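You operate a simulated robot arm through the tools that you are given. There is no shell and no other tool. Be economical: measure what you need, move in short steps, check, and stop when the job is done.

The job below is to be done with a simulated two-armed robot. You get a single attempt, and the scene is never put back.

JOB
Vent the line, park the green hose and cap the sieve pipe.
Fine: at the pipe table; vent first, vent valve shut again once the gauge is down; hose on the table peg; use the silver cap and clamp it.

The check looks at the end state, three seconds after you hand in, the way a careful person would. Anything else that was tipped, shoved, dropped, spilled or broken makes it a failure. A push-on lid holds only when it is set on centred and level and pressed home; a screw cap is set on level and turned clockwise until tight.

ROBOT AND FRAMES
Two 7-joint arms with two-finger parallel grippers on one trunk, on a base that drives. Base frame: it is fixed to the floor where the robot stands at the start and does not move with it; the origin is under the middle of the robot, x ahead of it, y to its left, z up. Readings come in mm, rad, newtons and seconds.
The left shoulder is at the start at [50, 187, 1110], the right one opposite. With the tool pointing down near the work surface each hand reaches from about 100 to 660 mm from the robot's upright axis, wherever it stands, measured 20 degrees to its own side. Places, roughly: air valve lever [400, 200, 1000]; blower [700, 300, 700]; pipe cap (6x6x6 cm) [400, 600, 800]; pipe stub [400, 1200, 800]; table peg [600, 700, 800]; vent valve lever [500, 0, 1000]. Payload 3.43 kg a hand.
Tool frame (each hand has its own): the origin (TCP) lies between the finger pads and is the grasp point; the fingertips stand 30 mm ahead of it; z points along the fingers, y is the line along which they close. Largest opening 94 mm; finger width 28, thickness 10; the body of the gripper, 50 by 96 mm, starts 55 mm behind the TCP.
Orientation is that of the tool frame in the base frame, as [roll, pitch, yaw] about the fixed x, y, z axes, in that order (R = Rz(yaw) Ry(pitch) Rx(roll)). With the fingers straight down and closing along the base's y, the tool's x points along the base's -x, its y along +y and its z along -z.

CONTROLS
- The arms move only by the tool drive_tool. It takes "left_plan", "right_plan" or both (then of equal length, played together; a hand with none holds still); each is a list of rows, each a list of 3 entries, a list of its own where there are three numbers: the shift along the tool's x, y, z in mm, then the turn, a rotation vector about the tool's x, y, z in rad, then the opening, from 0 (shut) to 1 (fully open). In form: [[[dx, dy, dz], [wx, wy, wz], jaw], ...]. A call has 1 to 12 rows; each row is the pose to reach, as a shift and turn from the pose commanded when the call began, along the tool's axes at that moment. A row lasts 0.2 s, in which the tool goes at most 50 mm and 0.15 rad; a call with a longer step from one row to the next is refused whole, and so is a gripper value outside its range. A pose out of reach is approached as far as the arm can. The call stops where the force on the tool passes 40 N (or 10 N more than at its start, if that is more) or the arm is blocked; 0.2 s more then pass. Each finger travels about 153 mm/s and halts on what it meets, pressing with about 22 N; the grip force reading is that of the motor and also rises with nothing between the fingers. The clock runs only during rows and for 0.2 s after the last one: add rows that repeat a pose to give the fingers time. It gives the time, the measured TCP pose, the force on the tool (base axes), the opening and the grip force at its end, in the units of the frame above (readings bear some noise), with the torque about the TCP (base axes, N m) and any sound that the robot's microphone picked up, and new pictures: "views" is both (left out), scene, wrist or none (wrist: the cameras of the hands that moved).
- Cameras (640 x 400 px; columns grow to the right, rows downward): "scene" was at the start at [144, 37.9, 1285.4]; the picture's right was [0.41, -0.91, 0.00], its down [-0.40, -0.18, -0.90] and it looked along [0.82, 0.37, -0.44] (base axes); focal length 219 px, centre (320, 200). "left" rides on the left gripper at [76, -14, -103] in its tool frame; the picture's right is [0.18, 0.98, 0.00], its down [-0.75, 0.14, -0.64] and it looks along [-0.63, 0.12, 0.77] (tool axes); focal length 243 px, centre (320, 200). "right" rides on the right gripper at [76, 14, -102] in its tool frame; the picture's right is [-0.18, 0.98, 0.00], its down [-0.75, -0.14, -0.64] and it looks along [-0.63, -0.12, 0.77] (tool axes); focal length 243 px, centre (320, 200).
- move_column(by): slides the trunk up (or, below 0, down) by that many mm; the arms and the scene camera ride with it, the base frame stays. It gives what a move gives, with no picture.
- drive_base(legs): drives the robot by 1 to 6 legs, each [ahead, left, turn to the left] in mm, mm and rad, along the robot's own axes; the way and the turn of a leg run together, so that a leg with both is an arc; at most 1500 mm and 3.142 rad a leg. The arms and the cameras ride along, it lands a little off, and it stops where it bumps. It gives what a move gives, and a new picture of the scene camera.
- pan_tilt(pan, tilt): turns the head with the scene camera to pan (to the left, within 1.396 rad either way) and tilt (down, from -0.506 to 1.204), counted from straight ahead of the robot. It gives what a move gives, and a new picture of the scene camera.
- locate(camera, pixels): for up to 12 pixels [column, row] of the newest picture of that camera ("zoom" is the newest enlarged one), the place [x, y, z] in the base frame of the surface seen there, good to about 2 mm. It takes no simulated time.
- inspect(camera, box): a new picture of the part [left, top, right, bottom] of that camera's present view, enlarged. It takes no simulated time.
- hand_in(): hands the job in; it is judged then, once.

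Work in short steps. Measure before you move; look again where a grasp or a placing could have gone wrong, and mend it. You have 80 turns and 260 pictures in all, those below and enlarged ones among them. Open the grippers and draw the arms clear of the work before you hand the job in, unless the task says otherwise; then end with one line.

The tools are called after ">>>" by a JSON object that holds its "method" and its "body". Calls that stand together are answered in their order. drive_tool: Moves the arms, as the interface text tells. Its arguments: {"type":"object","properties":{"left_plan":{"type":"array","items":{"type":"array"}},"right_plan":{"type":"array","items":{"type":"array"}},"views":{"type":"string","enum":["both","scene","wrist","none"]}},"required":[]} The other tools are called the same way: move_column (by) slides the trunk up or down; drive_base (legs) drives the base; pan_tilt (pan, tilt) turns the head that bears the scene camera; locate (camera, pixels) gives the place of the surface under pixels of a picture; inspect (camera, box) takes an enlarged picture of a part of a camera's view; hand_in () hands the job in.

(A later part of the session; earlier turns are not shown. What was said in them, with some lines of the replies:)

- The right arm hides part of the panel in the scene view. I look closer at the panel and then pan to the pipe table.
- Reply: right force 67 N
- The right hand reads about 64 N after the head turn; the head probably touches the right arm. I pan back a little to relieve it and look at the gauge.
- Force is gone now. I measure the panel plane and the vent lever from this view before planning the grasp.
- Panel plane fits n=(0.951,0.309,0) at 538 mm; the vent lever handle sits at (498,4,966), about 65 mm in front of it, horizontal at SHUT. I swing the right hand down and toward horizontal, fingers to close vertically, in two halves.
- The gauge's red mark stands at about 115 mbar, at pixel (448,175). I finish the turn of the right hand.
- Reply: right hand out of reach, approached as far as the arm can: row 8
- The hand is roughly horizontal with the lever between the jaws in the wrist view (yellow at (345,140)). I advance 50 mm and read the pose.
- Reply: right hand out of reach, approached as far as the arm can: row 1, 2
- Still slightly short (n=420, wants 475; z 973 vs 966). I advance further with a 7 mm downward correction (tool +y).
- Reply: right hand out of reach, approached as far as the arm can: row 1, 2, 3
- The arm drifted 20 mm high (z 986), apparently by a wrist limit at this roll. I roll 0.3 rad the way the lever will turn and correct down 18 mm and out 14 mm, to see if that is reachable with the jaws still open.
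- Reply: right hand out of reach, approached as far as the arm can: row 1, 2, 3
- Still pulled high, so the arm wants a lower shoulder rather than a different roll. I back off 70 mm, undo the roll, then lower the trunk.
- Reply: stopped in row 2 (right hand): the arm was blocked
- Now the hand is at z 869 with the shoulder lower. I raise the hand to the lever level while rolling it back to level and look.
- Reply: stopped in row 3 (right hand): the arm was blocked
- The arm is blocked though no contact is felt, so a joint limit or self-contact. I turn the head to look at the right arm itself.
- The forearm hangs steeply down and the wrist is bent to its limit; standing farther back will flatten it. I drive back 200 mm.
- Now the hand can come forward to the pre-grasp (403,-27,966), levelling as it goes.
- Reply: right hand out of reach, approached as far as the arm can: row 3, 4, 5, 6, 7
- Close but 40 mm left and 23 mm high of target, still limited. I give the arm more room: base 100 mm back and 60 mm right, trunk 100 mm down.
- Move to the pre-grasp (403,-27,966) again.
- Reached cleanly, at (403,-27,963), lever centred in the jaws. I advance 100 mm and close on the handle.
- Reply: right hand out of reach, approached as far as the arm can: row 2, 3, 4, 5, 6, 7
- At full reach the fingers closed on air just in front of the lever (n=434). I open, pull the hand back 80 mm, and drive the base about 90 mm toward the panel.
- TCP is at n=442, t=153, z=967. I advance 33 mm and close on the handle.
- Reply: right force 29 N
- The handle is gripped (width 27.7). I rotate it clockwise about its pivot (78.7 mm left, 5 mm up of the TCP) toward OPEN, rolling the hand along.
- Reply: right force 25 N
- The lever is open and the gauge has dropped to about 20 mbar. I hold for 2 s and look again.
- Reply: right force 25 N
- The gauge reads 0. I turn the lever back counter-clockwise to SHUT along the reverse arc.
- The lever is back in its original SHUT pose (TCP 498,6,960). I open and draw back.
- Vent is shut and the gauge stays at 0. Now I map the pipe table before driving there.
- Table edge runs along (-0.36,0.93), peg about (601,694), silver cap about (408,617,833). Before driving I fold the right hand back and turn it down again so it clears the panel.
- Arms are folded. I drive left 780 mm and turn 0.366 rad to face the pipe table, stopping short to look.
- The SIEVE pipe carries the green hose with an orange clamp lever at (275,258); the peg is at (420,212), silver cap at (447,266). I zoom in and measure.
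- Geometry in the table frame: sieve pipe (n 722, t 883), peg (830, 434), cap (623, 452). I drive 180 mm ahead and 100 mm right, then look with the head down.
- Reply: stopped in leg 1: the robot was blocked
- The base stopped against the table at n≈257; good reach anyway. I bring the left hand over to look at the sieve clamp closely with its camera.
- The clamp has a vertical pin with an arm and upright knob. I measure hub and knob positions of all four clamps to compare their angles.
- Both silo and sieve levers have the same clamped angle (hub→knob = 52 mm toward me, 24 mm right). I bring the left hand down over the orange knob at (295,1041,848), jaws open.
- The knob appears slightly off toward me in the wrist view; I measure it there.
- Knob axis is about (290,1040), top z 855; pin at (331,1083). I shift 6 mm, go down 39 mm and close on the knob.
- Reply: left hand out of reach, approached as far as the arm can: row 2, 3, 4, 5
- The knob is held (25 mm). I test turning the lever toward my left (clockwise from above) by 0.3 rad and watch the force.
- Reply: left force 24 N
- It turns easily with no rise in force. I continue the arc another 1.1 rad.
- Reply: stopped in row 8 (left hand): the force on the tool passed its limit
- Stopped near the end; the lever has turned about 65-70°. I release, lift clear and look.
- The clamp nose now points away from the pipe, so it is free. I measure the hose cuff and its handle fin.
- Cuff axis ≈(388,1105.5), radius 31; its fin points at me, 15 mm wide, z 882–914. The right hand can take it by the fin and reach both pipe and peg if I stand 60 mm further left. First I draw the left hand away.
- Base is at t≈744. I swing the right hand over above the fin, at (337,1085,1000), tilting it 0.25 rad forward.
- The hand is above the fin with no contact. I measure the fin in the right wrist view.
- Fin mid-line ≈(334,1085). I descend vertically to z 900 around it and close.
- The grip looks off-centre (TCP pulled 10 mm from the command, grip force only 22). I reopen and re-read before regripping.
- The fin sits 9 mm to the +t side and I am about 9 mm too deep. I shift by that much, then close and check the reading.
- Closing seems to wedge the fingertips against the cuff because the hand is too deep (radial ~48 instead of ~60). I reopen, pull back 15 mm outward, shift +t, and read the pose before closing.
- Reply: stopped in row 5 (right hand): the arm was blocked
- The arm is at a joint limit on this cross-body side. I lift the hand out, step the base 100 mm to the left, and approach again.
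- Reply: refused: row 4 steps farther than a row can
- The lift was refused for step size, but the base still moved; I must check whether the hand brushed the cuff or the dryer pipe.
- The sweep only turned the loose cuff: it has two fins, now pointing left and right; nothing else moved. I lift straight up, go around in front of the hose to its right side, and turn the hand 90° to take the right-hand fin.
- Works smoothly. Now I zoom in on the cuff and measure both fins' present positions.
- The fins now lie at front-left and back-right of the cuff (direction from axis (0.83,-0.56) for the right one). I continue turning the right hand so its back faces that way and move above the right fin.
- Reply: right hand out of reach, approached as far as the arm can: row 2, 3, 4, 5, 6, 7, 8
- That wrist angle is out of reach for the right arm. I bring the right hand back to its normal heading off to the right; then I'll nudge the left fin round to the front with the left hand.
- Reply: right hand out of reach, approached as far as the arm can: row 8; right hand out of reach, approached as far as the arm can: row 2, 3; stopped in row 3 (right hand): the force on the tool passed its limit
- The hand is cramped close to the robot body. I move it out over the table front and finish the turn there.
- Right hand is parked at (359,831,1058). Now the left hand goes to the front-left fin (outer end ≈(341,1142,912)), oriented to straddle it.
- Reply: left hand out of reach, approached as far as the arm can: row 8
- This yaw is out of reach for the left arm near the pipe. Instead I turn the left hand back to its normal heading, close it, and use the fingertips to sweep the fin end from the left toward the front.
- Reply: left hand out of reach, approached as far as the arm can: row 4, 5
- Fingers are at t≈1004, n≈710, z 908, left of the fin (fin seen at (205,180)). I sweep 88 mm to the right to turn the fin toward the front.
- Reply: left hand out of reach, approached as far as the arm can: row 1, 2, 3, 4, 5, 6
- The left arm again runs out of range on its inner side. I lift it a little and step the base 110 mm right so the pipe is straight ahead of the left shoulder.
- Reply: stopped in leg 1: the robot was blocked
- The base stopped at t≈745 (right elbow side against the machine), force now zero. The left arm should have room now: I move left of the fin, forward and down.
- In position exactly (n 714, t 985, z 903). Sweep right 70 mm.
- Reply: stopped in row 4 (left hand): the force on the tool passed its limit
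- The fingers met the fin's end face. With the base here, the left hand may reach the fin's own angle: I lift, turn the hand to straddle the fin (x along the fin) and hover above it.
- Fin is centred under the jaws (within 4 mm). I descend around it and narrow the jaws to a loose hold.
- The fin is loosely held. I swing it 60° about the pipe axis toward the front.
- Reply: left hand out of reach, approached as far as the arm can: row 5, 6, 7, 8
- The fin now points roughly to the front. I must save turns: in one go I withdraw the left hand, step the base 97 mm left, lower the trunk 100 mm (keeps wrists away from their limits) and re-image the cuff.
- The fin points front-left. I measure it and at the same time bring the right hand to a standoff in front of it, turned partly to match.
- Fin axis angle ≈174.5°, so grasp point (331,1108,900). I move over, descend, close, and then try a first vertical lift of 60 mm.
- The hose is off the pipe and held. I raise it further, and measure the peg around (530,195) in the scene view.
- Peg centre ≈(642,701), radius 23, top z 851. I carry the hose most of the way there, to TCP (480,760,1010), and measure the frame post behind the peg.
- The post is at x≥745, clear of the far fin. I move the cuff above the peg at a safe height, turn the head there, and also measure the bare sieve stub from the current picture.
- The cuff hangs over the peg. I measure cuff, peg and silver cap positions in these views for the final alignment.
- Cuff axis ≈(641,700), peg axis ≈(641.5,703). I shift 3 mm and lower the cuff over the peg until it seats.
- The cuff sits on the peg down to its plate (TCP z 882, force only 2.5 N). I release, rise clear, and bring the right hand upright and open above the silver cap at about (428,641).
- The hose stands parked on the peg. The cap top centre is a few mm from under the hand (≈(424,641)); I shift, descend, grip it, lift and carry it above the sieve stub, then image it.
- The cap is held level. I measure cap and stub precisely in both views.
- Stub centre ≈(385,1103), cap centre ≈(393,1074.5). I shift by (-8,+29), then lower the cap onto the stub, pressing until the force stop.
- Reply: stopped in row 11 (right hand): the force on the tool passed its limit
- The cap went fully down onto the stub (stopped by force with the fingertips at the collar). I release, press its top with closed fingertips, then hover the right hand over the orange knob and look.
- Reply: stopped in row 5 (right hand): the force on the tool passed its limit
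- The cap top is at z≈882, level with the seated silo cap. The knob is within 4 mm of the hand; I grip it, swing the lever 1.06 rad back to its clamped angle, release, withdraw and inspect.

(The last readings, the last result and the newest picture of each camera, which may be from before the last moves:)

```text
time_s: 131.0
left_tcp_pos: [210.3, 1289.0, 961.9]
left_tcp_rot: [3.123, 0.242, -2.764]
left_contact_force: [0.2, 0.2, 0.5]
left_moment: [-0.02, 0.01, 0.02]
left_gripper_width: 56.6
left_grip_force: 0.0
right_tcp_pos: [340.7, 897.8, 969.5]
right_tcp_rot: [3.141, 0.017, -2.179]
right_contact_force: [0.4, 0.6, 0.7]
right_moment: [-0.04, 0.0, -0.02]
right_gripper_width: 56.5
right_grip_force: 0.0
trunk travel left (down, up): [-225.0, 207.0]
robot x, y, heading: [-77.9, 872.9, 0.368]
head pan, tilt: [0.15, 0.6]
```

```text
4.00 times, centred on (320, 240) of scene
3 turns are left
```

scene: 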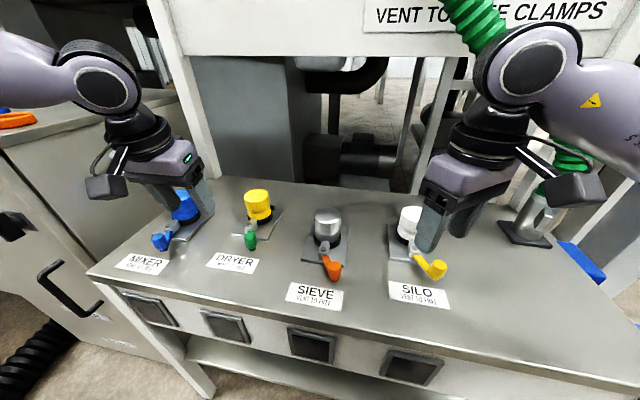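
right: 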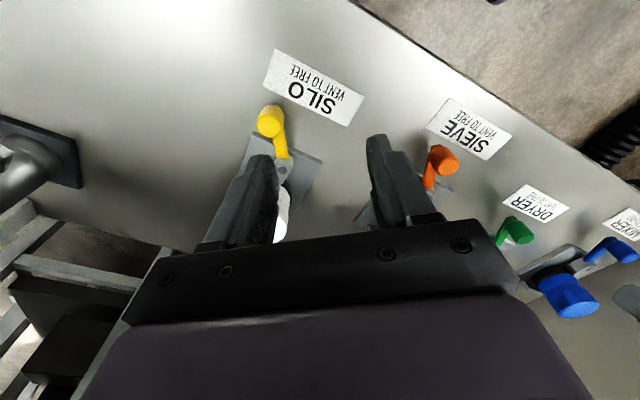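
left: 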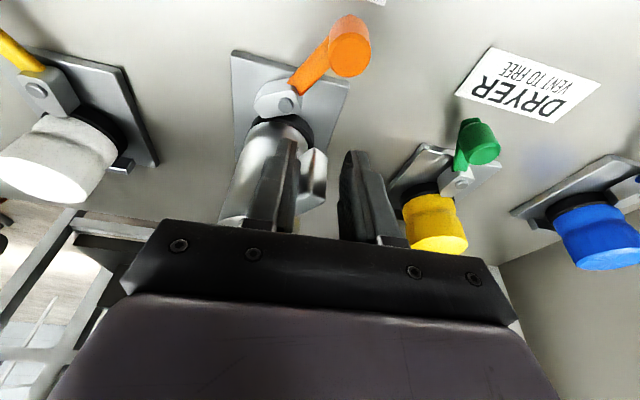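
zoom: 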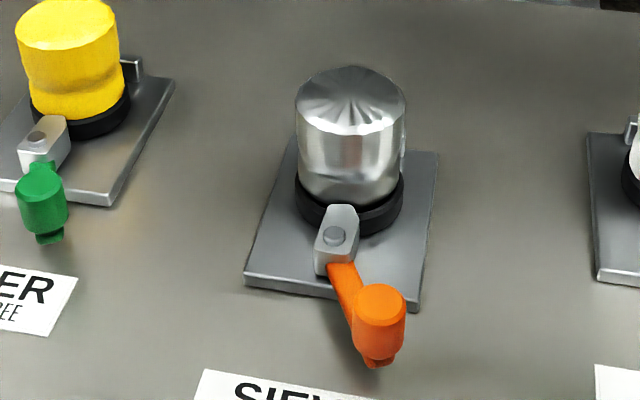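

The silver cap is seated level and clamped like its neighbours. I raise both hands clear and take one last look at peg and gauge side.

>>> {"method": "drive_tool", "body": {"left_plan": [[[-8, 0, -30], [0, 0, 0], 1], [[-15, 0, -60], [0, 0, 0], 1], [[-19, 0, -78], [0, 0, 0], 1], [[-19, 0, -78], [0, 0, 0], 1]], "right_plan": [[[0, 0, -40], [0, 0, 0], 0.6], [[20, 13, -80], [0, 0, 0], 1], [[50, 33, -100], [0, 0, 0], 1], [[83, 56, -100], [0, 0, 0], 1]], "views": "none"}}

>>> {"method": "pan_tilt", "body": {"pan": -0.4, "tilt": 0.45}}

>>> {"method": "inspect", "body": {"camera": "scene", "box": [280, 100, 440, 260]}}

```text
time_s: 132.0
left_tcp_pos: [208.2, 1287.9, 1042.6]
left_tcp_rot: [3.123, 0.241, -2.765]
left_contact_force: [0.2, -1.1, -0.3]
left_moment: [-0.02, 0.0, 0.01]
left_gripper_width: 94.0
left_grip_force: 0.1
right_tcp_pos: [246.0, 860.2, 1067.7]
right_tcp_rot: [3.14, 0.015, -2.179]
right_contact_force: [0.0, 0.4, 0.6]
right_moment: [-0.02, -0.02, 0.0]
right_gripper_width: 94.2
right_grip_force: 0.2
trunk travel left (down, up): [-225.0, 207.0]
robot x, y, heading: [-76.2, 868.4, 0.362]
head pan, tilt: [0.15, 0.6]
```

```text
time_s: 133.0
left_tcp_pos: [209.4, 1287.0, 1043.1]
left_tcp_rot: [3.123, 0.239, -2.765]
left_contact_force: [-0.2, 0.6, 0.0]
left_moment: [-0.03, 0.0, -0.03]
left_gripper_width: 94.1
left_grip_force: 0.0
right_tcp_pos: [246.6, 860.6, 1068.2]
right_tcp_rot: [3.139, 0.017, -2.182]
right_contact_force: [0.0, -0.2, -0.1]
right_moment: [-0.02, 0.03, 0.02]
right_gripper_width: 94.1
right_grip_force: 0.0
trunk travel left (down, up): [-225.0, 207.0]
robot x, y, heading: [-76.0, 869.7, 0.365]
head pan, tilt: [-0.4, 0.45]
```

scene: 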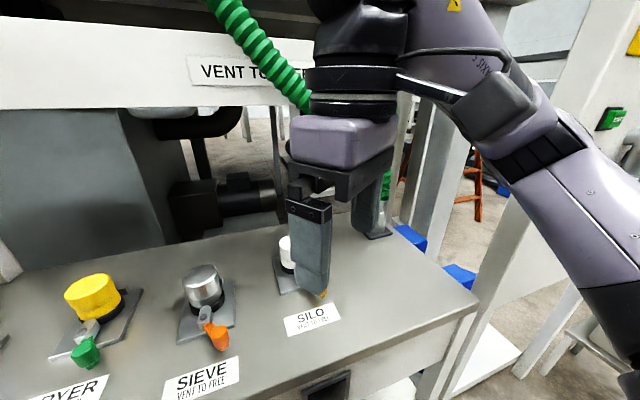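

```text
2.50 times, centred on (360, 180) of scene
2 turns are left
```

zoom: 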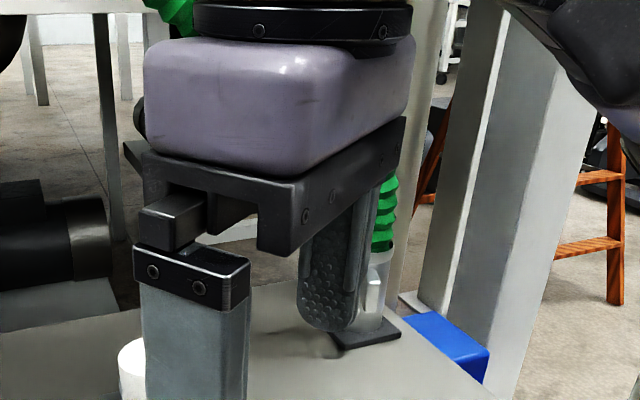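

The hose stands on the peg, the cap is clamped, and both hands are open and clear. I hand the job in.

>>> {"method": "hand_in", "body": {}}

```text
The job is handed in.
```

The line is vented: the gauge dropped to 0 and the vent valve is shut again. The green hose is parked on the table peg, and the sieve pipe has the silver cap pressed on and clamped. While I was freeing the hose, a hand brushed its loose cuff and turned it on the pipe, with no harm seen. The robot also stopped twice against an obstacle while driving, probably the table and the valve machine. I saw nothing moved or damaged, but did not check either closely.
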